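You operate a simulated robot arm through the tools that you are given. There is no shell and no other tool. Be economical: measure what you need, move in short steps, check, and stop when the job is done.

You run a simulated robot arm. Do the job below in one go: nothing can be reset, and whatever is moved stays where it is left.

Task
Cycle the actuator, switch off, then set the collar: 60 mm if it drew over 3 A, else 120.

It is judged by the outcome, as a careful person would: the job done as asked, and still so three seconds after it is handed in. It fails if anything else is knocked over, pushed out of place, dropped, spilled or broken.

Robot
A 7-joint arm with a two-finger parallel gripper, fixed in place. Base frame: the origin is at the foot of the arm, x ahead of it, y to its left, z up; the work surface is at about z = 12. Units: mm, degrees, N and s.
With the tool pointing down near the work surface it reaches from about 220 to 580 mm from the base axis. Its first joint turns from -66.0 to 66.0 degrees. Payload 2.5 kg.
The tool frame sits at the grasp point between the pads (the TCP): z along the fingers, y along the line on which they close. The tips reach 23 mm beyond it. Largest opening 94 mm; finger width 38, thickness 10; the body of the gripper, 54 by 96 mm, starts 39 mm behind the TCP.
Orientation is that of the tool frame in the base frame, as [roll, pitch, yaw] about the fixed x, y, z axes, in that order (R = Rz(yaw) Ry(pitch) Rx(roll)). With the fingers straight down and closing along the base's y, the tool's x points along the base's -x, its y along +y and its z along -z.

Tools
- The arm moves only by the tool step_arm. Its argument "targets" is a list of rows, each a list of 7 numbers: the turn, a rotation vector about the tool's x, y, z in degrees, then the shift along the tool's x, y, z in mm, then the gripper command, from -1 (shut) to 1 (fully open), values between in proportion. In form: [[rx, ry, rz, tx, ty, tz, jaw], ...]. A call has 1 to 12 rows; each row shifts and turns the commanded pose from where the row before left it, along the tool's axes as they then stand. Each row takes 0.2 s and may step no farther than 50 mm and 8.6 degrees from the row before; otherwise, or with a gripper value out of range, the whole call is refused. Where a pose cannot be reached the arm comes as near as it can. A force on the tool above 40 N (or 10 N above the force at the start of the call, whichever is more), or a blocked arm, ends the call early, and 0.2 s more pass. Each finger travels about 108 mm/s and halts on what it meets, pressing with about 43 N; the grip force reading is that of the motor and also rises with nothing between the fingers. The clock runs only during rows and for 0.2 s after the last one: add rows that do not move to give the fingers time. The reply holds the time, the measured pose of the TCP, the force on the tool along the base axes, the opening and the grip force, in the units named above and with some noise.
- Cameras (640 x 400 px; columns grow to the right, rows downward): "scene" is fixed at [94.6, -392.5, 560.8]; the picture's right is [0.96, -0.27, 0.00], its down [-0.12, -0.41, -0.90] and it looks along [0.24, 0.87, -0.43] (base axes); focal length 331 px, centre (320, 200). "wrist" rides on the gripper at [-39, 0, -44] in the tool frame; the picture's right is [0.00, -1.00, 0.00], its down [0.97, 0.00, -0.24] and it looks along [0.24, 0.00, 0.97] (tool axes); focal length 218 px, centre (320, 200). There is no depth. A picture from a camera that has moved, and an enlarged one, comes with that camera's place and axes in the base frame and with its lens.
- capture(camera): a new picture of that camera. No time passes.
- enlarge(camera, box): a new picture of the part [left, top, right, bottom] of that camera's present view, enlarged. No time passes.
- sign_off(): hands the job in; it is judged then, once.

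Go step by step. Nothing tells you positions but the pictures and the camera data: compare them with the known pose of the tool, close in by small moves and look again before you grip or let go. The budget is 120 turns and 84 pictures, counting those below and the enlarged ones. Unless the task says otherwise, let go and move clear before handing in, and close with one line.

The tools are called after "Request:" as name(argument=value, ...) on one line, values as JSON. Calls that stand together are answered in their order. step_arm: Moves the arm, as the interface text tells. Its arguments: {"type":"object","properties":{"targets":{"type":"array","items":{"type":"array","items":{"type":"number"}}}},"required":["targets"]} The other tools are called the same way: capture (camera) takes a picture; enlarge (camera, box) takes an enlarged picture of a part of a camera's view; sign_off () hands the job in.

At the start:

```text
time: 0.0
ee_pos: [291.3, 132.5, 391.0]
ee_rot: [-179.8, 0.0, -180.0]
force: [-0.4, 0.0, -0.9]
finger_gap: 93.7
grasp_force: 0.1
```

scene: 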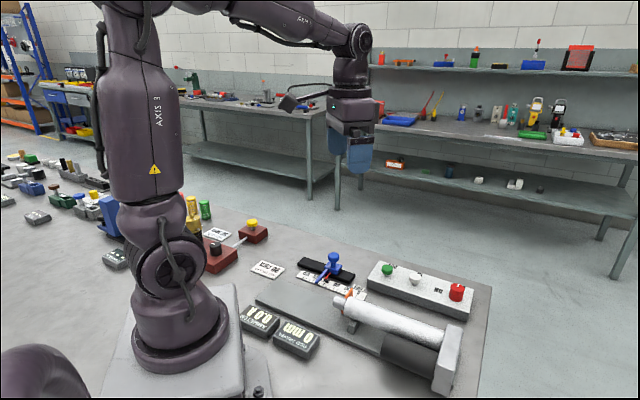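
wrist: 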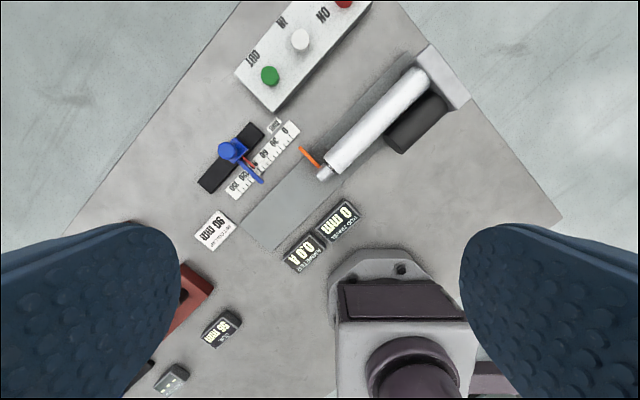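

I see a linear actuator with a button box (green, white, red), two displays (A and mm), a blue collar on a scale, and other gauges. I'll look closer first.

Request:
enlarge(camera="wrist", box=[180, 90, 380, 290])

Request:
enlarge(camera="wrist", box=[220, 0, 400, 112])

Request:
enlarge(camera="scene", box=[190, 210, 500, 400])

```text
2.00 times, centred on (280, 190) of wrist
camera zoom: at [330.5, 131.9, 435.5], right [0.0, -1.0, 0.0], down [-0.97, 0.0, 0.24], along [-0.24, 0.0, -0.97], focal length 436 px, centre (400, 220)
```

zoom: 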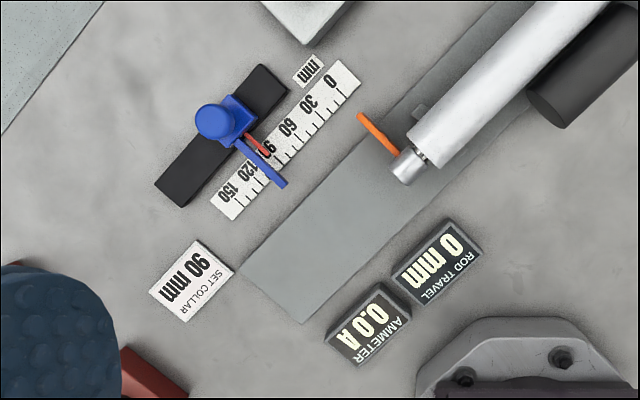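

```text
3.56 times, centred on (310, 56) of wrist
camera zoom: at [330.5, 131.9, 435.5], right [0.0, -1.0, 0.0], down [-0.97, 0.0, 0.24], along [-0.24, 0.0, -0.97], focal length 776 px, centre (356, 712)
```

zoom: 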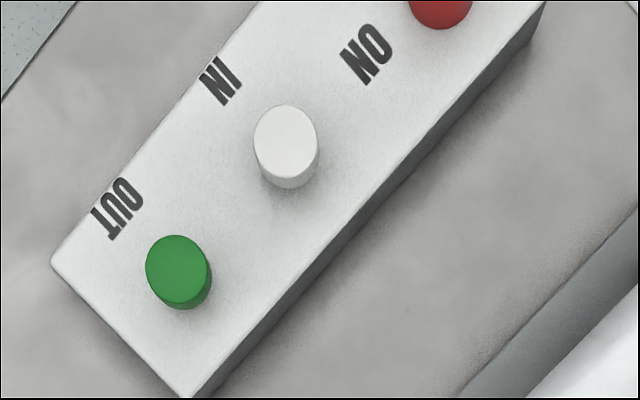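

```text
2.06 times, centred on (345, 305) of scene
camera zoom: at [94.6, -392.5, 560.8], right [0.96, -0.27, 0.0], down [-0.12, -0.41, -0.9], along [0.24, 0.87, -0.43], focal length 683 px, centre (268, -17)
```

zoom: 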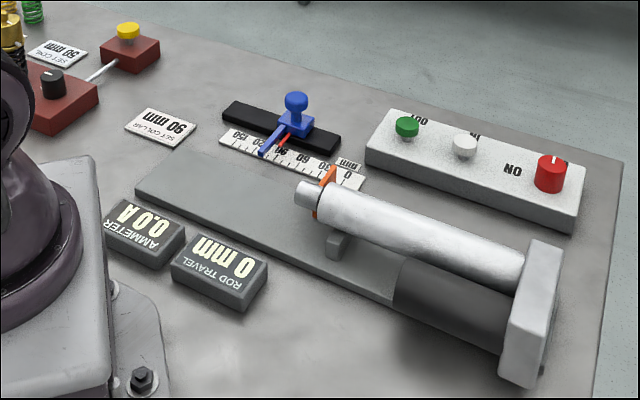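

Before acting I'll move above the button box to see the red control and the collar from closer.

Request:
step_arm(targets=[[0, 0, 0, -45, 0, 15, 0], [0, 0, 0, -45, 0, 15, -1], [0, 0, 0, -45, 0, 15, -1], [0, 0, 0, -30, 0, 15, -1], [0, 0, 0, 0, 0, 0, -1]])

Request:
capture(camera="wrist")

```text
time: 1.2
ee_pos: [455.0, 134.1, 331.5]
ee_rot: [180.0, 0.0, -179.9]
force: [0.3, -0.3, 0.7]
finger_gap: 0.2
grasp_force: 42.4
```

```text
78 pictures are left
camera wrist: at [493.6, 133.1, 376.3], right [0.0, -1.0, 0.0], down [-0.97, 0.0, 0.24], along [-0.24, 0.0, -0.97], focal length 218 px, centre (320, 200)
```

wrist: 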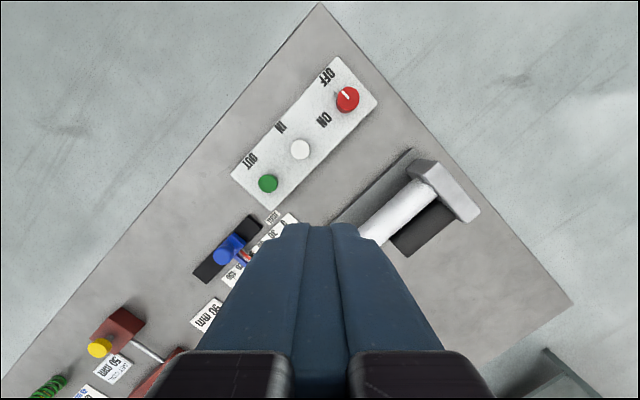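

Request:
enlarge(camera="wrist", box=[220, 50, 390, 220])

Request:
enlarge(camera="wrist", box=[170, 190, 320, 290])

Request:
enlarge(camera="scene", box=[370, 240, 490, 330])

Request:
enlarge(camera="scene", box=[280, 240, 380, 310])

```text
2.35 times, centred on (305, 135) of wrist
camera zoom: at [493.6, 133.1, 376.3], right [0.0, -1.0, 0.0], down [-0.97, 0.0, 0.24], along [-0.24, 0.0, -0.97], focal length 514 px, centre (355, 353)
```

zoom: 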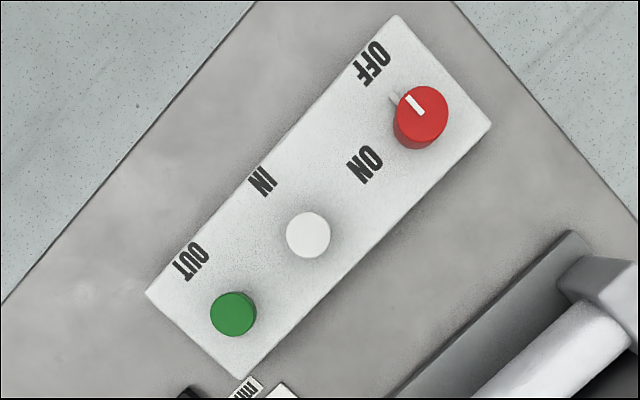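

```text
4.00 times, centred on (245, 240) of wrist
camera zoom: at [493.6, 133.1, 376.3], right [0.0, -1.0, 0.0], down [-0.97, 0.0, 0.24], along [-0.24, 0.0, -0.97], focal length 873 px, centre (620, 40)
```

zoom: 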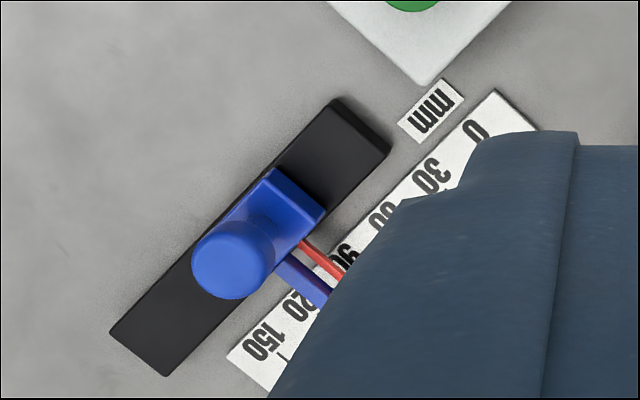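

```text
4.44 times, centred on (430, 285) of scene
camera zoom: at [94.6, -392.5, 560.8], right [0.96, -0.27, 0.0], down [-0.12, -0.41, -0.9], along [0.24, 0.87, -0.43], focal length 1470 px, centre (-169, -178)
```

zoom: 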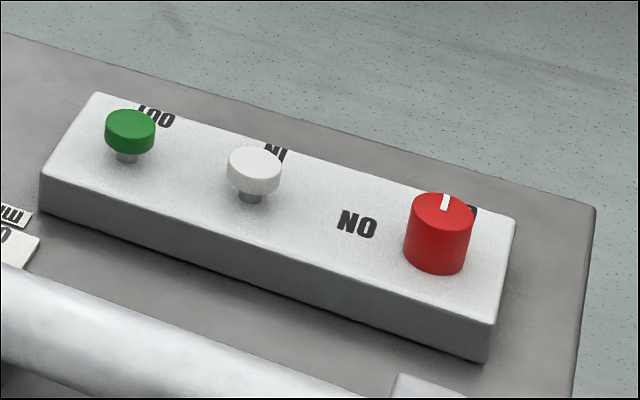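

```text
5.71 times, centred on (330, 275) of scene
camera zoom: at [94.6, -392.5, 560.8], right [0.96, -0.27, 0.0], down [-0.12, -0.41, -0.9], along [0.24, 0.87, -0.43], focal length 1890 px, centre (263, -229)
```

zoom: 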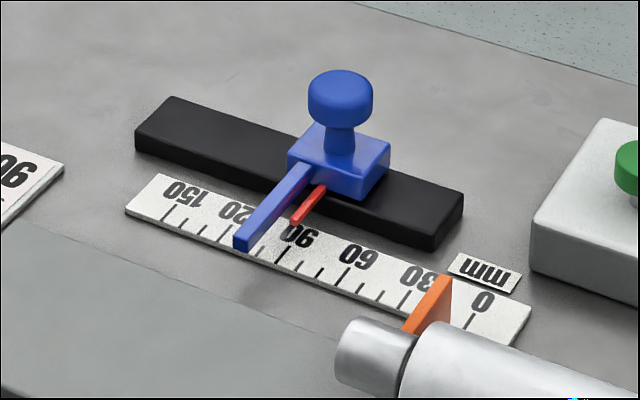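

The knob is at OFF (turns counter-clockwise 90° to ON); I estimate knob at (556,97), top z≈58, green (440,212), white (490,162). I'll go above the knob with the wrist pre-turned by 45°.

Request:
step_arm(targets=[[0, 0, 0, -20, -7.4, 38, 0.2], [0, 0, 0, -20, -7.4, 38, 0.2], [0, 0, 0, -20, -7.4, 38, 0.2], [0, 0, 0, -20, -7.4, 38, 0.2], [0, 0, 0, -20, -7.4, 38, 0.2], [0, 0, 7.5, 0, 0, 0, 0.2], [0, 0, 7.5, 0, 0, 0, 0.2], [0, 0, 7.5, 0, 0, 0, 0.2], [0, 0, 7.5, 0, 0, 0, 0.2], [0, 0, 7.5, 0, 0, 0, 0.2], [0, 0, 7.5, 0, 0, 0, 0.2], [0, 0, 0, 0, 0, 0, 0.2]])

Request:
capture(camera="wrist")

Request:
enlarge(camera="scene", box=[350, 180, 510, 330])

```text
time: 3.8
ee_pos: [556.5, 94.8, 140.4]
ee_rot: [-180.0, 0.0, 134.9]
force: [-0.5, -0.5, 0.0]
finger_gap: 56.4
grasp_force: 0.1
```

```text
73 pictures are left
camera wrist: at [584.4, 67.3, 185.2], right [-0.71, -0.71, 0.0], down [-0.69, 0.69, 0.24], along [-0.17, 0.17, -0.97], focal length 218 px, centre (320, 200)
```

wrist: 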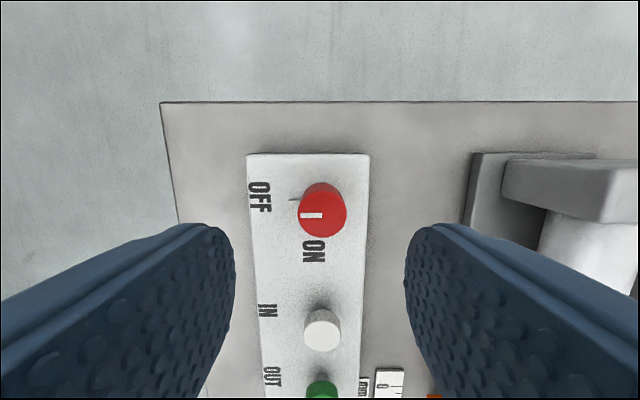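

```text
2.67 times, centred on (430, 255) of scene
camera zoom: at [94.6, -392.5, 560.8], right [0.96, -0.27, 0.0], down [-0.12, -0.41, -0.9], along [0.24, 0.87, -0.43], focal length 882 px, centre (27, 53)
```

zoom: 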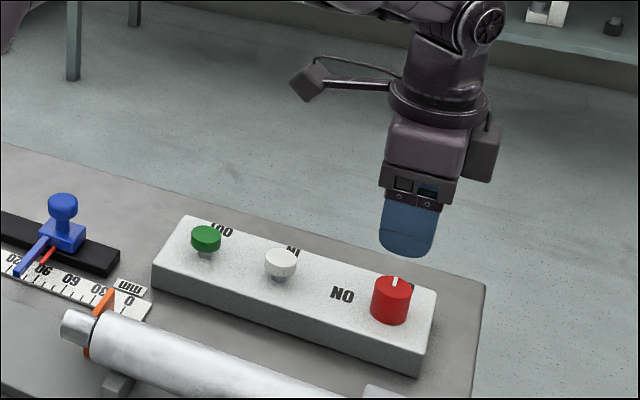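

The knob lies right under the tool (about 1–2 mm off). Descend around it and close.

Request:
step_arm(targets=[[0, 0, 0, 0.3, -1.4, 26, 0.2], [0, 0, 0, 0, 0, 26, 0.2], [0, 0, 0, 0, 0, 24, 0.2], [0, 0, 0, 0, 0, 0, 0.2]])

Request:
capture(camera="wrist")

Request:
enlarge(camera="scene", box=[350, 180, 510, 330])

```text
time: 4.8
ee_pos: [556.2, 95.1, 64.6]
ee_rot: [-179.9, 0.0, 135.0]
force: [0.7, -0.7, -0.6]
finger_gap: 56.2
grasp_force: 0.0
```

```text
71 pictures are left
camera wrist: at [583.8, 66.4, 108.6], right [-0.71, -0.71, 0.0], down [-0.69, 0.69, 0.24], along [-0.17, 0.17, -0.97], focal length 218 px, centre (320, 200)
```

wrist: 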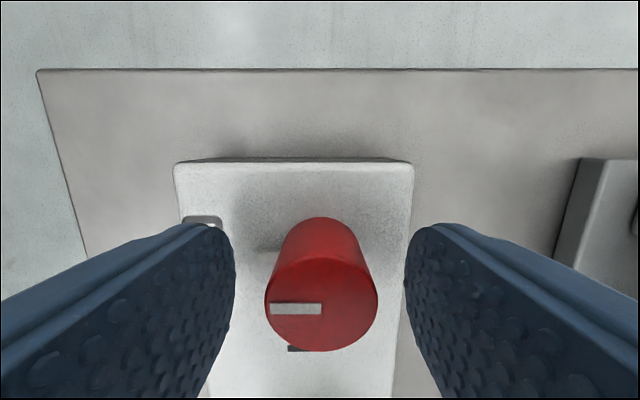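

```text
2.67 times, centred on (430, 255) of scene
camera zoom: at [94.6, -392.5, 560.8], right [0.96, -0.27, 0.0], down [-0.12, -0.41, -0.9], along [0.24, 0.87, -0.43], focal length 882 px, centre (27, 53)
```

zoom: 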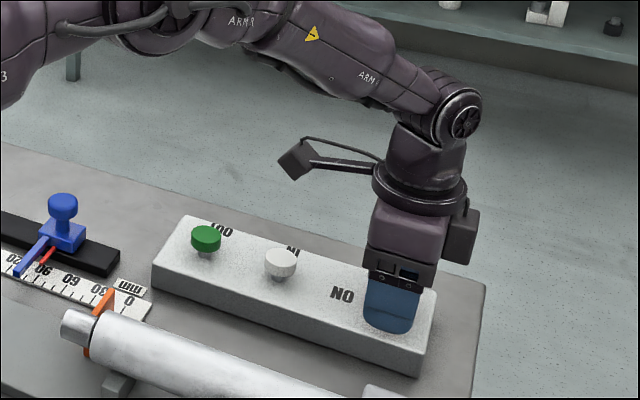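

Centred. Close, then turn 90° counter-clockwise.

Request:
step_arm(targets=[[0, 0, 0, 0, 0, 0, -1], [0, 0, 0, 0, 0, 0, -1], [0, 0, 0, 0, 0, 0, -1]])

Request:
step_arm(targets=[[0, 0, -7.5, 0, 0, 0, -1], [0, 0, -7.5, 0, 0, 0, -1], [0, 0, -7.5, 0, 0, 0, -1], [0, 0, -7.5, 0, 0, 0, -1], [0, 0, -7.5, 0, 0, 0, -1], [0, 0, -7.5, 0, 0, 0, -1], [0, 0, -7.5, 0, 0, 0, -1], [0, 0, -7.5, 0, 0, 0, -1], [0, 0, -7.5, 0, 0, 0, -1], [0, 0, -7.5, 0, 0, 0, -1], [0, 0, -7.5, 0, 0, 0, -1], [0, 0, -7.5, 0, 0, 0, -1]])

Request:
capture(camera="wrist")

Request:
enlarge(camera="scene", box=[190, 210, 500, 400])

```text
time: 5.6
ee_pos: [555.8, 95.4, 63.6]
ee_rot: [-179.8, 0.0, 135.0]
force: [-5.2, -1.7, -0.8]
finger_gap: 29.8
grasp_force: 44.8
```

```text
time: 6.8
ee_pos: [556.8, 95.5, 64.2]
ee_rot: [179.9, 0.5, 172.6]
force: [3.2, 1.0, -2.2]
finger_gap: 29.5
grasp_force: 44.7
stopped in row 6: the force on the tool passed its limit (the readings are from after the stop); the commanded pose is now the measured one
```

```text
69 pictures are left
camera wrist: at [594.6, 89.6, 109.0], right [-0.13, -0.99, 0.0], down [-0.96, 0.12, 0.23], along [-0.23, 0.03, -0.97], focal length 218 px, centre (320, 200)
```

wrist: 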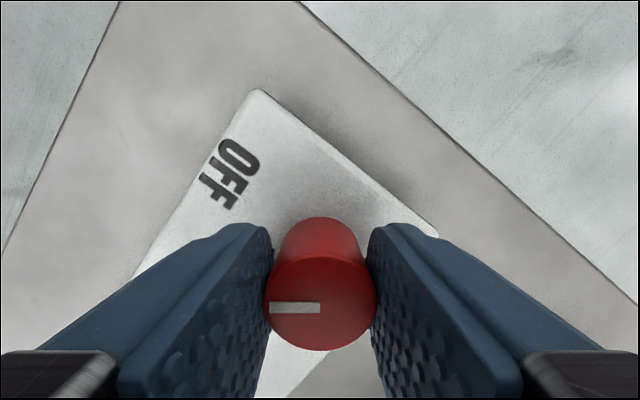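

```text
2.06 times, centred on (345, 305) of scene
camera zoom: at [94.6, -392.5, 560.8], right [0.96, -0.27, 0.0], down [-0.12, -0.41, -0.9], along [0.24, 0.87, -0.43], focal length 683 px, centre (268, -17)
```

zoom: 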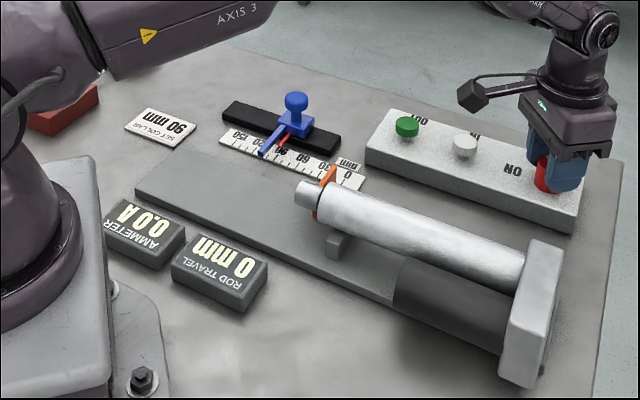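

The knob has turned about 38° with no sign of a firm end yet; I'll continue gently and see.

Request:
step_arm(targets=[[0, 0, -5, 0, 0, 0, -1], [0, 0, -5, 0, 0, 0, -1], [0, 0, -5, 0, 0, 0, -1], [0, 0, -5, 0, 0, 0, -1], [0, 0, -5, 0, 0, 0, -1], [0, 0, -5, 0, 0, 0, -1], [0, 0, -5, 0, 0, 0, -1], [0, 0, -5, 0, 0, 0, -1], [0, 0, -5, 0, 0, 0, -1], [0, 0, -5, 0, 0, 0, -1]])

Request:
enlarge(camera="scene", box=[400, 230, 500, 330])

```text
time: 9.1
ee_pos: [555.7, 96.2, 63.5]
ee_rot: [-179.9, 0.3, -137.3]
force: [2.0, 6.5, -10.7]
finger_gap: 29.5
grasp_force: 44.5
```

```text
4.00 times, centred on (450, 280) of scene
camera zoom: at [94.7, -392.5, 560.8], right [0.96, -0.27, 0.0], down [-0.12, -0.41, -0.9], along [0.24, 0.87, -0.43], focal length 1323 px, centre (-200, -120)
```

zoom: 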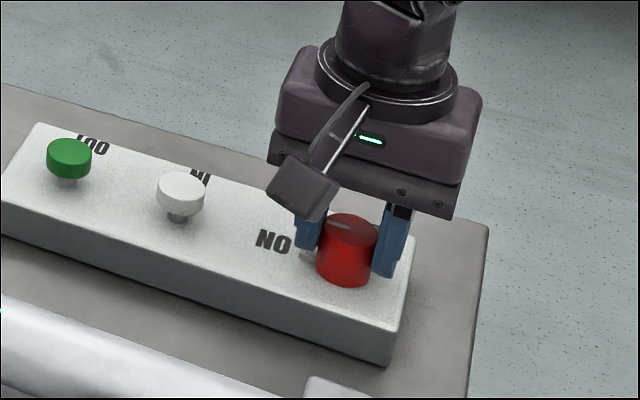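

It is at about 88°. A small nudge to finish, then release and check.

Request:
step_arm(targets=[[0, 0, -3, 0, 0, 0, -1], [0, 0, 0, 0, 0, 0, -1], [0, 0, 0, 0, 0, 0, 0.2], [0, 0, 0, 0, 0, 0, 0.2], [0, 0, 0, 0, 0, -35, 0.2], [0, 0, 0, 0, 0, -35, 0.2], [0, 0, 0, 0, 0, -20, 0.2], [0, 0, 0, 0, 0, 0, 0.2]])

Request:
capture(camera="wrist")

Request:
enlarge(camera="scene", box=[190, 210, 500, 400])

```text
time: 10.8
ee_pos: [556.0, 94.8, 154.3]
ee_rot: [-179.8, 0.2, -134.4]
force: [0.0, -0.1, -0.7]
finger_gap: 56.4
grasp_force: 0.0
```

```text
66 pictures are left
camera wrist: at [583.3, 122.3, 199.9], right [0.71, -0.7, 0.0], down [-0.68, -0.69, 0.24], along [-0.16, -0.17, -0.97], focal length 218 px, centre (320, 200)
```

wrist: 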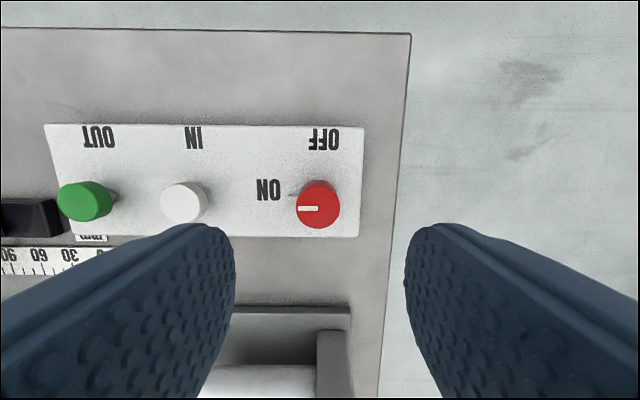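

```text
2.06 times, centred on (345, 305) of scene
camera zoom: at [94.6, -392.5, 560.8], right [0.96, -0.27, 0.0], down [-0.12, -0.41, -0.9], along [0.24, 0.87, -0.43], focal length 683 px, centre (268, -17)
```

zoom: 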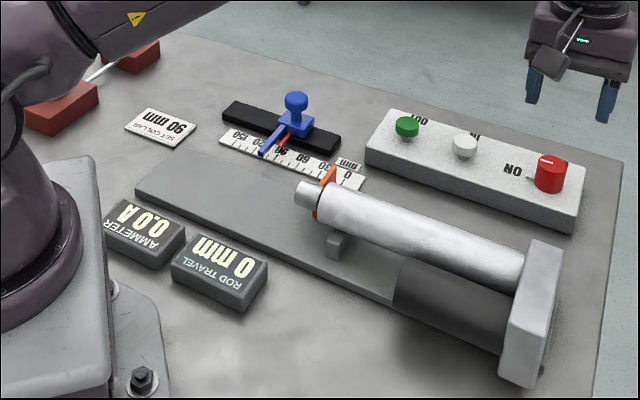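

Power is ON (knob pointing at ON). Next to the green OUT button, fingers shut.

Request:
step_arm(targets=[[0, 0, 0, -0.7, 41.5, 0, -1], [0, 0, 0, -0.7, 41.5, 0, -1], [0, 0, 0, -0.7, 41.5, 0, -1], [0, 0, 0, -0.7, 41.5, 0, -1], [0, 0, 0, 0, 0, 35, -1], [0, 0, 0, 0, 0, 31, -1], [0, 0, 0, 0, 0, 0, -1]])

Request:
capture(camera="wrist")

Request:
enlarge(camera="scene", box=[330, 200, 450, 300])

```text
time: 12.4
ee_pos: [438.3, 214.3, 89.2]
ee_rot: [-179.8, 0.3, -134.4]
force: [0.5, 0.3, -0.2]
finger_gap: 0.1
grasp_force: 42.9
```

```text
64 pictures are left
camera wrist: at [465.5, 240.5, 134.0], right [0.71, -0.7, 0.0], down [-0.68, -0.69, 0.23], along [-0.16, -0.17, -0.97], focal length 218 px, centre (320, 200)
```

wrist: 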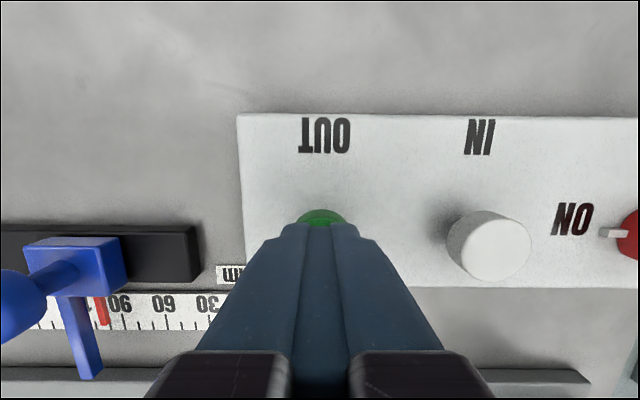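

```text
4.00 times, centred on (390, 250) of scene
camera zoom: at [94.6, -392.5, 560.8], right [0.96, -0.27, 0.0], down [-0.12, -0.41, -0.9], along [0.24, 0.87, -0.43], focal length 1323 px, centre (40, 0)
```

zoom: 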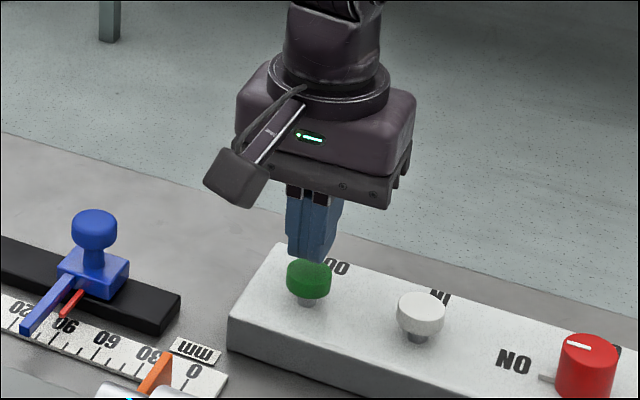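

Tip is right over the green button. Press down in small steps.

Request:
step_arm(targets=[[0, 0, 0, 0, 0, 5, -1], [0, 0, 0, 0, 0, 4, -1], [0, 0, 0, 0, 0, 3, -1], [0, 0, 0, 0, 0, 2, -1], [0, 0, 0, 0, 0, 2, -1]])

Request:
enlarge(camera="scene", box=[190, 210, 500, 400])

```text
time: 13.7
ee_pos: [439.9, 213.1, 73.0]
ee_rot: [-179.8, 0.2, -134.5]
force: [-0.6, 1.8, 1.5]
finger_gap: 0.0
grasp_force: 42.6
```

```text
2.06 times, centred on (345, 305) of scene
camera zoom: at [94.6, -392.5, 560.8], right [0.96, -0.27, 0.0], down [-0.12, -0.41, -0.9], along [0.24, 0.87, -0.43], focal length 683 px, centre (268, -17)
```

zoom: 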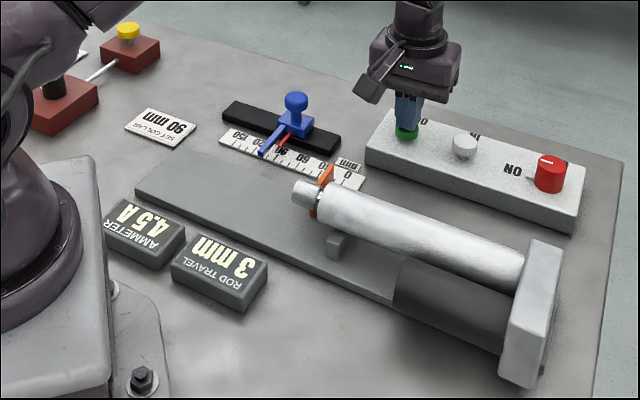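

It moves: 4.5 A at 3 mm — that may just be starting current, so I'll hold and keep reading.

Request:
step_arm(targets=[[0, 0, 0, 0, 0, 0, -1]])

Request:
enlarge(camera="scene", box=[230, 240, 390, 370])

```text
time: 14.1
ee_pos: [439.5, 212.3, 72.3]
ee_rot: [-179.7, 0.3, -134.3]
force: [0.5, 0.5, 0.8]
finger_gap: 0.0
grasp_force: 43.2
```

```text
3.08 times, centred on (310, 305) of scene
camera zoom: at [94.6, -392.5, 560.8], right [0.96, -0.27, 0.0], down [-0.12, -0.41, -0.9], along [0.24, 0.87, -0.43], focal length 1018 px, centre (351, -123)
```

zoom: 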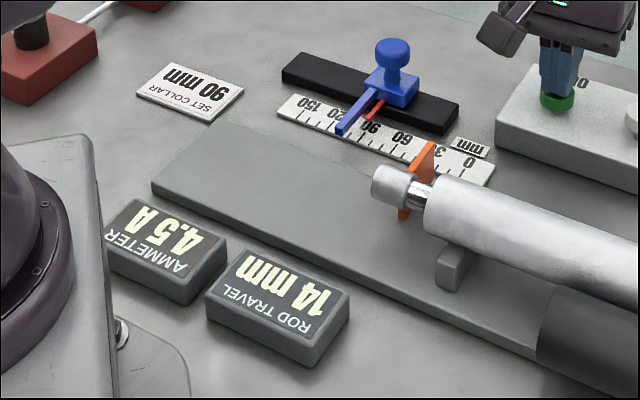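

Steady 4.5 A at 14 mm. Keep holding and watch what happens at the collar.

Request:
step_arm(targets=[[0, 0, 0, 0, 0, 0, -1], [0, 0, 0, 0, 0, 0, -1], [0, 0, 0, 0, 0, 0, -1], [0, 0, 0, 0, 0, 0, -1], [0, 0, 0, 0, 0, 0, -1], [0, 0, 0, 0, 0, 0, -1], [0, 0, 0, 0, 0, 0, -1]])

Request:
enlarge(camera="scene", box=[230, 240, 390, 370])

```text
time: 15.7
ee_pos: [438.9, 211.9, 73.4]
ee_rot: [-179.7, 0.2, -134.4]
force: [1.4, 0.4, 1.1]
finger_gap: 0.0
grasp_force: 42.7
```

```text
3.08 times, centred on (310, 305) of scene
camera zoom: at [94.6, -392.5, 560.8], right [0.96, -0.27, 0.0], down [-0.12, -0.41, -0.9], along [0.24, 0.87, -0.43], focal length 1018 px, centre (351, -123)
```

zoom: 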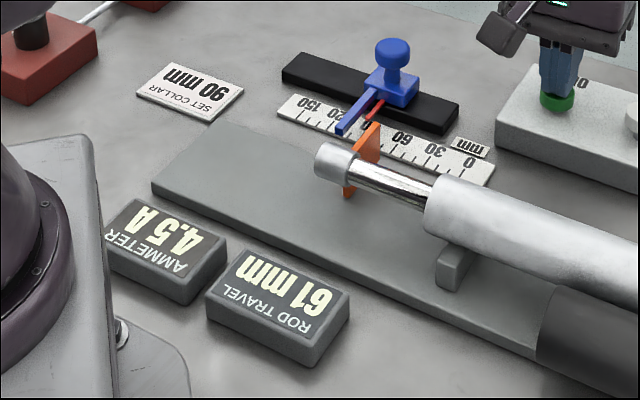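

Request:
step_arm(targets=[[0, 0, 0, 0, 0, 0, -1], [0, 0, 0, 0, 0, 0, -1], [0, 0, 0, 0, 0, 0, -1], [0, 0, 0, 0, 0, 0, -1]])

Request:
enlarge(camera="scene", box=[230, 240, 390, 370])

```text
time: 16.6
ee_pos: [439.4, 211.8, 71.9]
ee_rot: [-179.8, 0.3, -134.4]
force: [0.4, -0.7, 1.4]
finger_gap: 0.1
grasp_force: 43.0
```

```text
3.08 times, centred on (310, 305) of scene
camera zoom: at [94.6, -392.5, 560.8], right [0.96, -0.27, 0.0], down [-0.12, -0.41, -0.9], along [0.24, 0.87, -0.43], focal length 1018 px, centre (351, -123)
```

zoom: 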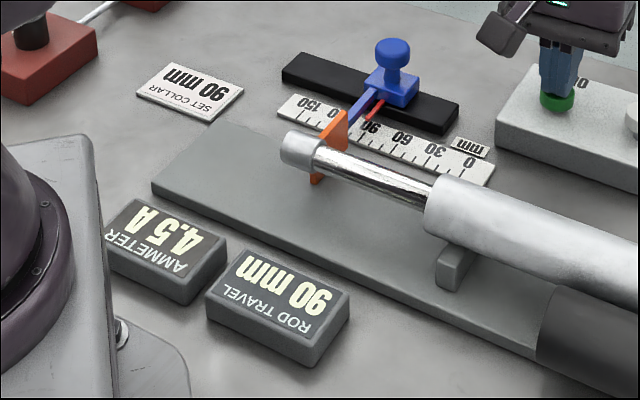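

Request:
step_arm(targets=[[0, 0, 0, 0, 0, 0, -1], [0, 0, 0, 0, 0, 0, -1]])

Request:
enlarge(camera="scene", box=[230, 240, 390, 370])

```text
time: 17.2
ee_pos: [439.1, 213.3, 72.0]
ee_rot: [-179.7, 0.3, -134.3]
force: [0.4, -1.3, 1.2]
finger_gap: 0.0
grasp_force: 42.4
```

```text
3.08 times, centred on (310, 305) of scene
camera zoom: at [94.6, -392.5, 560.8], right [0.96, -0.27, 0.0], down [-0.12, -0.41, -0.9], along [0.24, 0.87, -0.43], focal length 1018 px, centre (351, -123)
```

zoom: 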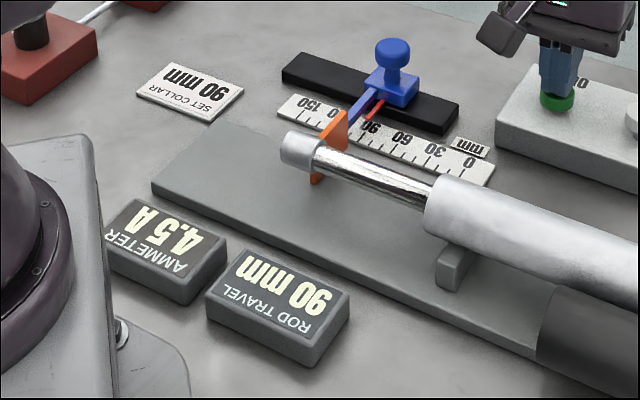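

Rod stops at the collar at 90 mm; it drew a steady 4.5 A going out. Lift and go to white IN.

Request:
step_arm(targets=[[0, 0, 0, 0, 0, -20, -1], [0, 0, 0, 0.5, -35.4, 0, -1], [0, 0, 0, 0.5, -35.4, 0, -1], [0, 0, 0, 0, 0, 8, -1], [0, 0, 0, 0, 0, 6, -1], [0, 0, 0, 0, 0, 3, -1], [0, 0, 0, 0, 0, 3, -1]])

Request:
enlarge(camera="scene", box=[190, 210, 500, 400])

```text
time: 18.9
ee_pos: [489.0, 164.0, 71.8]
ee_rot: [-179.9, 0.3, -134.4]
force: [-0.7, 0.9, 1.9]
finger_gap: 0.0
grasp_force: 42.6
```

```text
2.06 times, centred on (345, 305) of scene
camera zoom: at [94.6, -392.5, 560.8], right [0.96, -0.27, 0.0], down [-0.12, -0.41, -0.9], along [0.24, 0.87, -0.43], focal length 683 px, centre (268, -17)
```

zoom: 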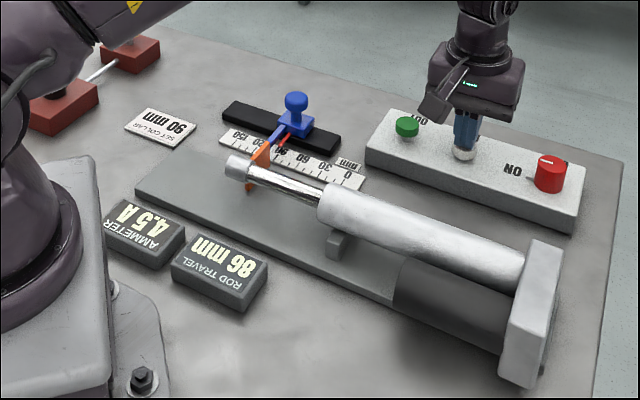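

Retracting, still 4.5 A. Hold until home.

Request:
step_arm(targets=[[0, 0, 0, 0, 0, 0, -1], [0, 0, 0, 0, 0, 0, -1], [0, 0, 0, 0, 0, 0, -1], [0, 0, 0, 0, 0, 0, -1], [0, 0, 0, 0, 0, 0, -1], [0, 0, 0, 0, 0, 0, -1], [0, 0, 0, 0, 0, 0, -1], [0, 0, 0, 0, 0, 0, -1]])

Request:
enlarge(camera="scene", box=[230, 240, 390, 370])

Request:
step_arm(targets=[[0, 0, 0, 0, 0, 0, -1], [0, 0, 0, 0, 0, 0, -1], [0, 0, 0, 0, 0, 0, -1], [0, 0, 0, 0, 0, 0, -1], [0, 0, 0, 0, 0, 0, -1], [0, 0, 0, 0, 0, 0, -1], [0, 0, 0, 0, 0, 0, -1], [0, 0, 0, 0, 0, 0, -1]])

Request:
enlarge(camera="scene", box=[230, 240, 390, 370])

```text
time: 20.6
ee_pos: [488.6, 163.3, 72.0]
ee_rot: [-179.7, 0.3, -134.4]
force: [1.3, 0.7, 1.7]
finger_gap: 0.0
grasp_force: 42.3
```

```text
3.08 times, centred on (310, 305) of scene
camera zoom: at [94.6, -392.5, 560.8], right [0.96, -0.27, 0.0], down [-0.12, -0.41, -0.9], along [0.24, 0.87, -0.43], focal length 1018 px, centre (351, -123)
```

zoom: 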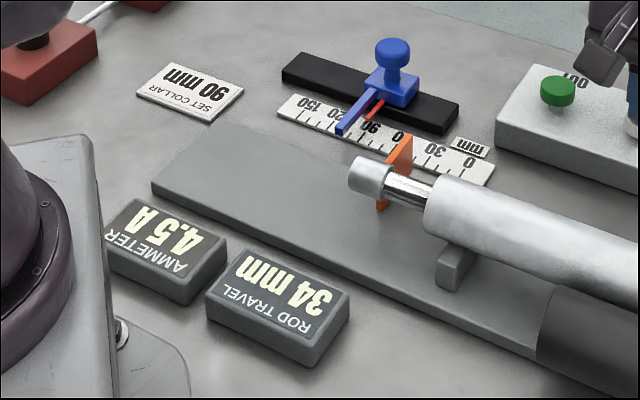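

```text
time: 22.4
ee_pos: [490.2, 164.0, 71.2]
ee_rot: [-179.8, 0.3, -134.5]
force: [0.7, -1.4, 2.4]
finger_gap: 0.0
grasp_force: 42.0
```

```text
3.08 times, centred on (310, 305) of scene
camera zoom: at [94.6, -392.5, 560.8], right [0.96, -0.27, 0.0], down [-0.12, -0.41, -0.9], along [0.24, 0.87, -0.43], focal length 1018 px, centre (351, -123)
```

zoom: 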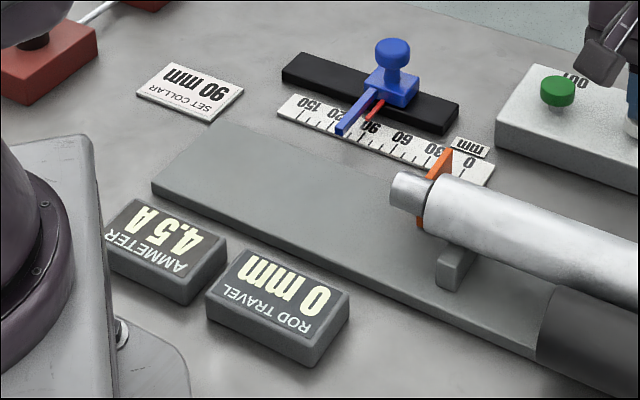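

Cycle done (0→90→0, 4.5 A throughout → collar to 60). Now back to the knob to switch off.

Request:
step_arm(targets=[[0, 0, 0, 0, 0, -40, -1], [0, 0, 0, 0, 0, -40, 0.2], [0, 0, 0, 0.9, -31.7, 0, 0.2], [0, 0, 0, 0.9, -31.7, 0, 0.2], [0, 0, 0, 0.9, -31.7, 0, 0.2], [0, 0, 0, 0, 0, 35, 0.2], [0, 0, 0, 0, 0, 0, 0.2]])

Request:
capture(camera="wrist")

```text
time: 24.1
ee_pos: [555.8, 95.7, 117.8]
ee_rot: [-179.7, 0.3, -134.5]
force: [0.1, 0.6, 0.4]
finger_gap: 56.3
grasp_force: 0.1
```

```text
54 pictures are left
camera wrist: at [582.6, 122.5, 162.5], right [0.71, -0.7, 0.0], down [-0.68, -0.69, 0.24], along [-0.16, -0.17, -0.97], focal length 218 px, centre (320, 200)
```

wrist: 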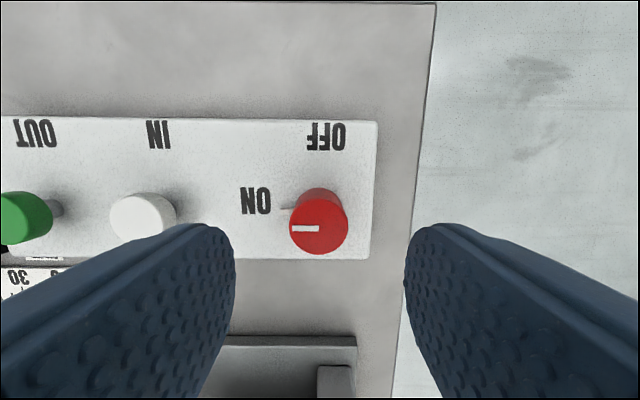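

Request:
step_arm(targets=[[0, 0, 0, 0, 0, 27, 0.2], [0, 0, 0, 0, 0, 26, 0.2], [0, 0, 0, 0, 0, 0, -1], [0, 0, 0, 0, 0, 0, -1], [0, 0, 0, 0, 0, 0, -1]])

Request:
step_arm(targets=[[0, 0, 5, 0, 0, 0, -1], [0, 0, 5, 0, 0, 0, -1], [0, 0, 5, 0, 0, 0, -1], [0, 0, 5, 0, 0, 0, -1], [0, 0, 5, 0, 0, 0, -1], [0, 0, 5, 0, 0, 0, -1], [0, 0, 5, 0, 0, 0, -1], [0, 0, 5, 0, 0, 0, -1], [0, 0, 5, 0, 0, 0, -1], [0, 0, 5, 0, 0, 0, -1]])

```text
time: 25.2
ee_pos: [553.9, 94.8, 63.5]
ee_rot: [-180.0, 0.2, -134.3]
force: [-10.1, 7.5, 3.9]
finger_gap: 29.7
grasp_force: 44.5
```

```text
time: 27.4
ee_pos: [554.8, 94.9, 63.2]
ee_rot: [179.9, 0.2, 175.6]
force: [-15.1, 14.2, 7.9]
finger_gap: 29.6
grasp_force: 45.1
```

Request:
step_arm(targets=[[0, 0, 5, 0, 0, 0, -1], [0, 0, 5, 0, 0, 0, -1], [0, 0, 5, 0, 0, 0, -1], [0, 0, 5, 0, 0, 0, -1], [0, 0, 5, 0, 0, 0, -1], [0, 0, 5, 0, 0, 0, -1], [0, 0, 5, 0, 0, 0, -1], [0, 0, 5, 0, 0, 0, -1], [0, 0, 3, 0, 0, 0, -1]])

Request:
enlarge(camera="scene", box=[400, 230, 500, 330])

```text
time: 29.4
ee_pos: [555.9, 94.4, 64.1]
ee_rot: [179.6, 0.3, 132.6]
force: [-6.9, 11.8, 0.6]
finger_gap: 29.6
grasp_force: 45.2
```

```text
4.00 times, centred on (450, 280) of scene
camera zoom: at [94.6, -392.5, 560.8], right [0.96, -0.27, 0.0], down [-0.12, -0.41, -0.9], along [0.24, 0.87, -0.43], focal length 1323 px, centre (-200, -120)
```

zoom: 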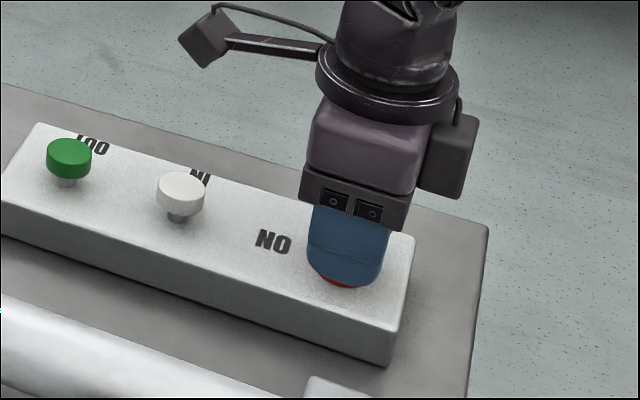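

Turned back by ~93°. Release, lift and check the pointer and displays.

Request:
step_arm(targets=[[0, 0, 0, 0, 0, 0, 0.2], [0, 0, 0, 0, 0, 0, 0.2], [0, 0, 0, 0, 0, -35, 0.2], [0, 0, 0, 0, 0, -35, 0.2], [0, 0, 0, 0, 0, -20, 0.2], [0, 0, 0, 0, 0, 0, 0.2]])

Request:
capture(camera="wrist")

Request:
enlarge(camera="scene", box=[190, 210, 500, 400])

```text
time: 30.9
ee_pos: [554.6, 95.2, 153.3]
ee_rot: [179.7, 0.2, 132.5]
force: [0.8, 0.0, 0.1]
finger_gap: 56.4
grasp_force: 0.0
```

```text
52 pictures are left
camera wrist: at [581.2, 65.8, 199.2], right [-0.74, -0.68, 0.0], down [-0.66, 0.71, 0.24], along [-0.16, 0.18, -0.97], focal length 218 px, centre (320, 200)
```

wrist: 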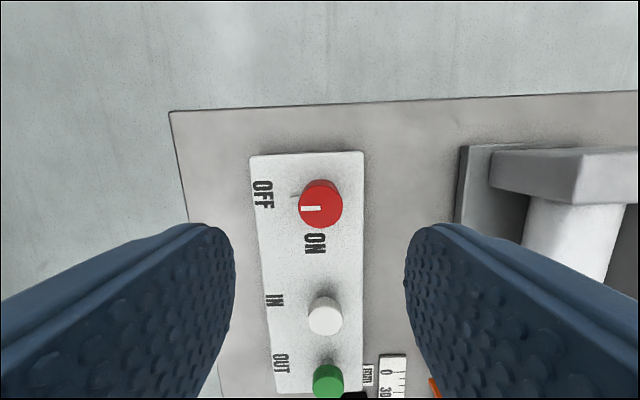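

```text
2.06 times, centred on (345, 305) of scene
camera zoom: at [94.6, -392.5, 560.8], right [0.96, -0.27, 0.0], down [-0.12, -0.41, -0.9], along [0.24, 0.87, -0.43], focal length 683 px, centre (268, -17)
```

zoom: 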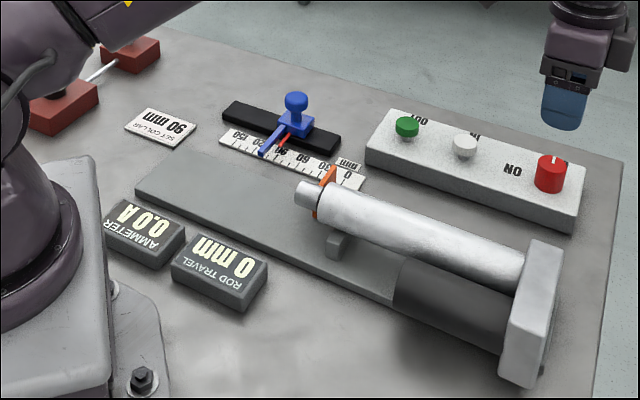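

Switch is OFF, ammeter 0.0, rod at 0. Now go over the collar knob (about (322,286)), wrist aligned with the rail.

Request:
step_arm(targets=[[0, 0, 0, 42.5, -6.1, -8, 0.2], [0, 0, 0, 42.5, -6.1, -8, 0.2], [0, 0, 0, 42.5, -6.1, -8, 0.2], [0, 0, 0, 42.5, -6.1, -8, 0.2], [0, 0, 0, 42.5, -6.1, -8, 0.2], [0, 0, 0, 42.5, -6.1, -8, 0.2], [0, 0, 0, 42.5, -6.1, 0, 0.2]])

Request:
step_arm(targets=[[0, 0, -8.4, 0, 0, 0, 0.2], [0, 0, -8.4, 0, 0, 0, 0.2], [0, 0, -8.4, 0, 0, 0, 0.2], [0, 0, -8.4, 0, 0, 0, 0.2], [0, 0, -8.4, 0, 0, 0, 0.2], [0, 0, -8.4, 0, 0, 0, 0.2], [0, 0, -8.4, 0, 0, 0, 0.2], [0, 0, -8.4, 0, 0, 0, 0.2], [0, 0, -8.4, 0, 0, 0, 0.2], [0, 0, -8.4, 0, 0, 0, 0.2], [0, 0, -8.4, 0, 0, 0, 0.2], [0, 0, 0, 0, 0, 0, 0.2]])

Request:
capture(camera="wrist")

Request:
enlarge(camera="scene", box=[260, 180, 400, 310])

```text
time: 32.5
ee_pos: [323.5, 284.8, 203.1]
ee_rot: [179.7, 0.2, 132.6]
force: [0.1, -0.1, 0.1]
finger_gap: 56.7
grasp_force: 0.1
```

```text
time: 35.0
ee_pos: [323.0, 285.8, 201.0]
ee_rot: [-179.9, 0.3, -134.9]
force: [-0.8, 0.4, -0.6]
finger_gap: 56.1
grasp_force: 0.1
```

```text
50 pictures are left
camera wrist: at [349.6, 311.5, 245.5], right [0.71, -0.71, 0.0], down [-0.69, -0.69, 0.24], along [-0.16, -0.17, -0.97], focal length 218 px, centre (320, 200)
```

wrist: 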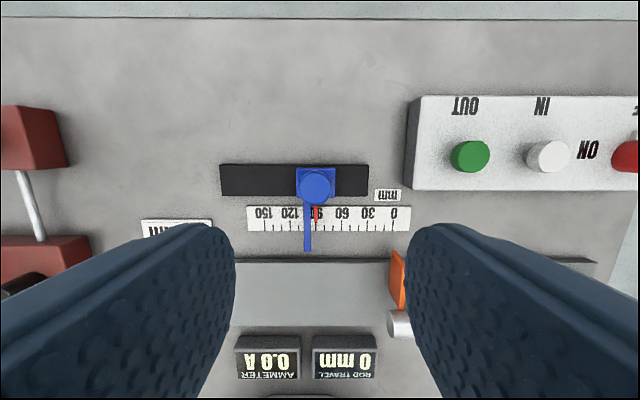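

```text
3.08 times, centred on (330, 245) of scene
camera zoom: at [94.6, -392.5, 560.8], right [0.96, -0.27, 0.0], down [-0.12, -0.41, -0.9], along [0.24, 0.87, -0.43], focal length 1018 px, centre (289, 62)
```

zoom: 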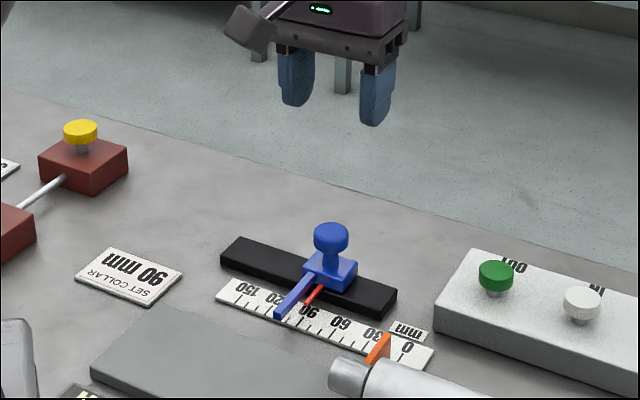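

Request:
step_arm(targets=[[0, 0, 0, -2.3, 0.7, 35, 0.2], [0, 0, 0, -2.3, 0.7, 35, 0.2], [0, 0, 0, 0, 0, 0, 0.2]])

Request:
capture(camera="wrist")

Request:
enlarge(camera="wrist", box=[230, 150, 410, 290])

Request:
enlarge(camera="scene", box=[280, 230, 380, 310])

```text
time: 35.9
ee_pos: [324.7, 287.1, 130.2]
ee_rot: [-179.7, 0.4, -135.1]
force: [-0.4, 0.3, -0.3]
finger_gap: 56.4
grasp_force: 0.1
```

```text
48 pictures are left
camera wrist: at [351.4, 313.9, 174.8], right [0.71, -0.71, 0.0], down [-0.69, -0.69, 0.24], along [-0.16, -0.17, -0.97], focal length 218 px, centre (320, 200)
```

wrist: 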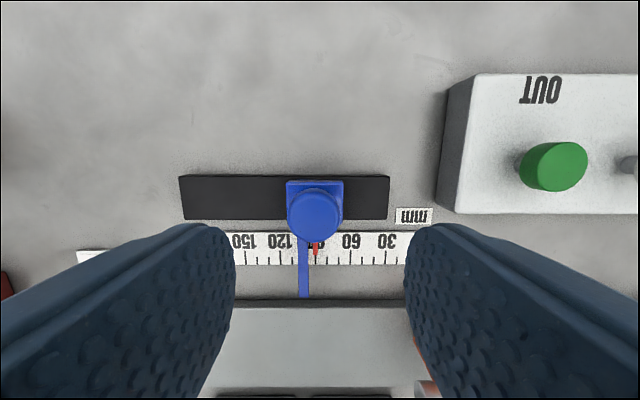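

```text
2.86 times, centred on (320, 220) of wrist
camera zoom: at [351.4, 313.9, 174.8], right [0.71, -0.71, 0.0], down [-0.69, -0.69, 0.24], along [-0.16, -0.17, -0.97], focal length 624 px, centre (320, 143)
```

zoom: 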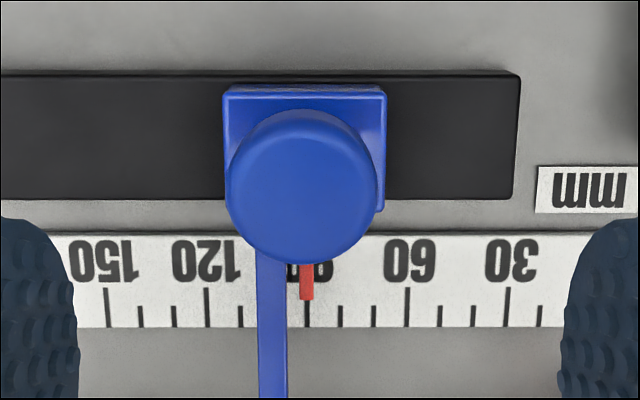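

```text
5.00 times, centred on (330, 270) of scene
camera zoom: at [94.6, -392.5, 560.8], right [0.96, -0.27, 0.0], down [-0.12, -0.41, -0.9], along [0.24, 0.87, -0.43], focal length 1654 px, centre (270, -150)
```

zoom: 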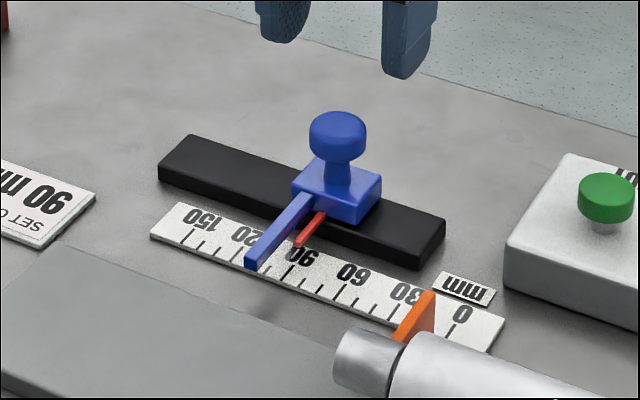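

The red pointer reads exactly 90 on the scale, matching the 90 mm stop. Knob centre is about 2–3 mm off the tool; correct, descend and look.

Request:
step_arm(targets=[[0, 0, 0, -2, 3, 20, 0.2], [0, 0, 0, 0, 0, 20, 0.2], [0, 0, 0, 0, 0, 18, 0.2], [0, 0, 0, 0, 0, 0, 0.2]])

Request:
capture(camera="wrist")

Request:
enlarge(camera="scene", box=[280, 230, 380, 310])

```text
time: 36.9
ee_pos: [323.5, 292.6, 71.6]
ee_rot: [-179.8, 0.4, -135.0]
force: [1.0, 0.7, 0.1]
finger_gap: 56.4
grasp_force: 0.1
```

```text
45 pictures are left
camera wrist: at [351.3, 319.0, 116.1], right [0.71, -0.71, 0.0], down [-0.69, -0.69, 0.24], along [-0.16, -0.17, -0.97], focal length 218 px, centre (320, 200)
```

wrist: 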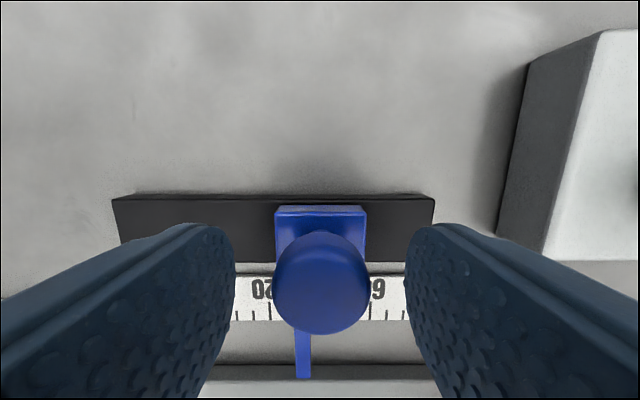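

```text
5.00 times, centred on (330, 270) of scene
camera zoom: at [94.6, -392.5, 560.8], right [0.96, -0.27, 0.0], down [-0.12, -0.41, -0.9], along [0.24, 0.87, -0.43], focal length 1654 px, centre (270, -150)
```

zoom: 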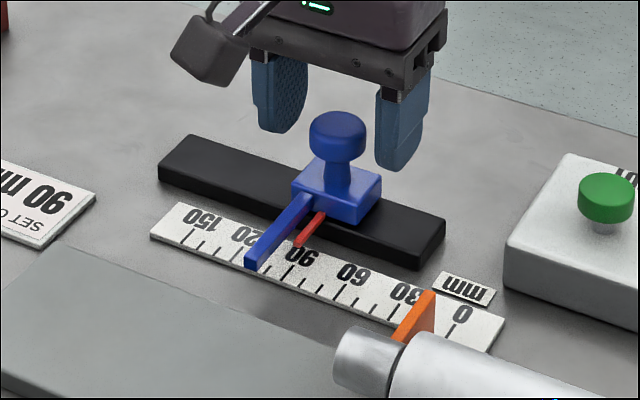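

Well centred. Close on the knob.

Request:
step_arm(targets=[[0, 0, 0, 0, 0, 0, -1], [0, 0, 0, 0, 0, 0, -1], [0, 0, 0, 0, 0, 0, -1]])

Request:
step_arm(targets=[[0, 0, 0, 0, -5, 0, -1], [0, 0, 0, 0, -5, 0, -1], [0, 0, 0, 0, -5, 0, -1]])

Request:
enlarge(camera="scene", box=[280, 230, 380, 310])

```text
time: 37.6
ee_pos: [323.4, 293.0, 70.4]
ee_rot: [-179.8, 0.3, -135.0]
force: [2.3, 1.4, -4.7]
finger_gap: 29.5
grasp_force: 44.7
```

```text
time: 38.6
ee_pos: [334.2, 280.9, 71.1]
ee_rot: [-179.9, 0.3, -134.9]
force: [2.1, 2.1, -2.2]
finger_gap: 29.5
grasp_force: 44.7
stopped in row 3: the force on the tool passed its limit (the readings are from after the stop); the commanded pose is now the measured one
```

```text
5.00 times, centred on (330, 270) of scene
camera zoom: at [94.6, -392.5, 560.8], right [0.96, -0.27, 0.0], down [-0.12, -0.41, -0.9], along [0.24, 0.87, -0.43], focal length 1654 px, centre (270, -150)
```

zoom: 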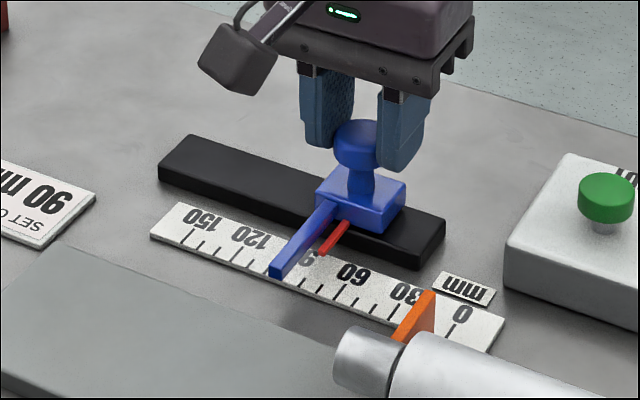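

The collar slides (about 16 mm so far). Continue in slower steps.

Request:
step_arm(targets=[[0, 0, 0, 0, -2, 0, -1], [0, 0, 0, 0, -2, 0, -1], [0, 0, 0, 0, -2, 0, -1], [0, 0, 0, 0, -2, 0, -1], [0, 0, 0, 0, -2, 0, -1], [0, 0, 0, 0, -2, 0, -1], [0, 0, 0, 0, 0, 0, -1]])

Request:
enlarge(camera="scene", box=[310, 260, 370, 310])

Request:
capture(camera="wrist")

```text
time: 40.2
ee_pos: [343.2, 275.2, 71.2]
ee_rot: [-179.8, 0.3, -134.8]
force: [0.3, 0.5, -5.4]
finger_gap: 29.3
grasp_force: 45.1
```

```text
8.00 times, centred on (340, 285) of scene
camera zoom: at [94.6, -392.4, 560.9], right [0.96, -0.27, 0.0], down [-0.12, -0.41, -0.9], along [0.24, 0.87, -0.43], focal length 2646 px, centre (160, -480)
```

zoom: 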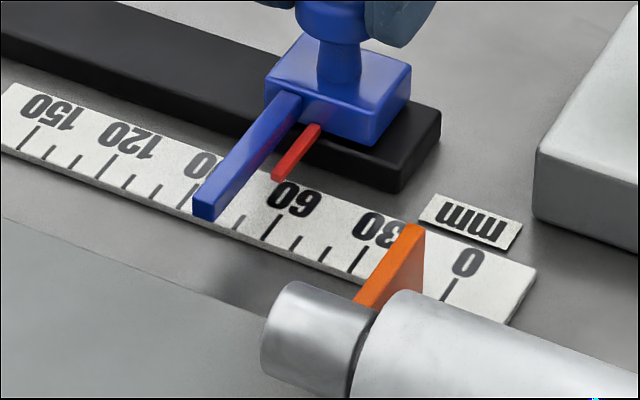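

```text
41 pictures are left
camera wrist: at [370.1, 300.0, 116.2], right [0.71, -0.71, 0.0], down [-0.69, -0.69, 0.23], along [-0.16, -0.17, -0.97], focal length 218 px, centre (320, 200)
```

wrist: 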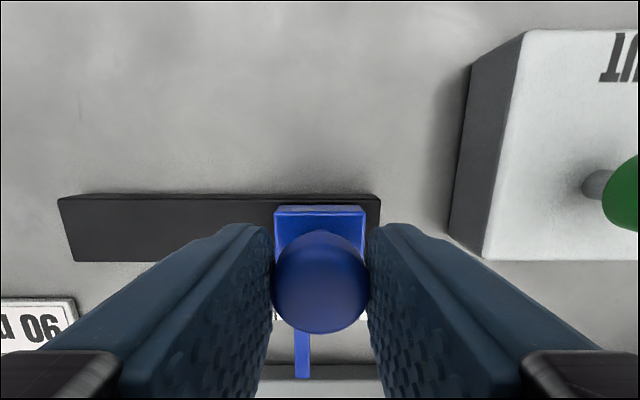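

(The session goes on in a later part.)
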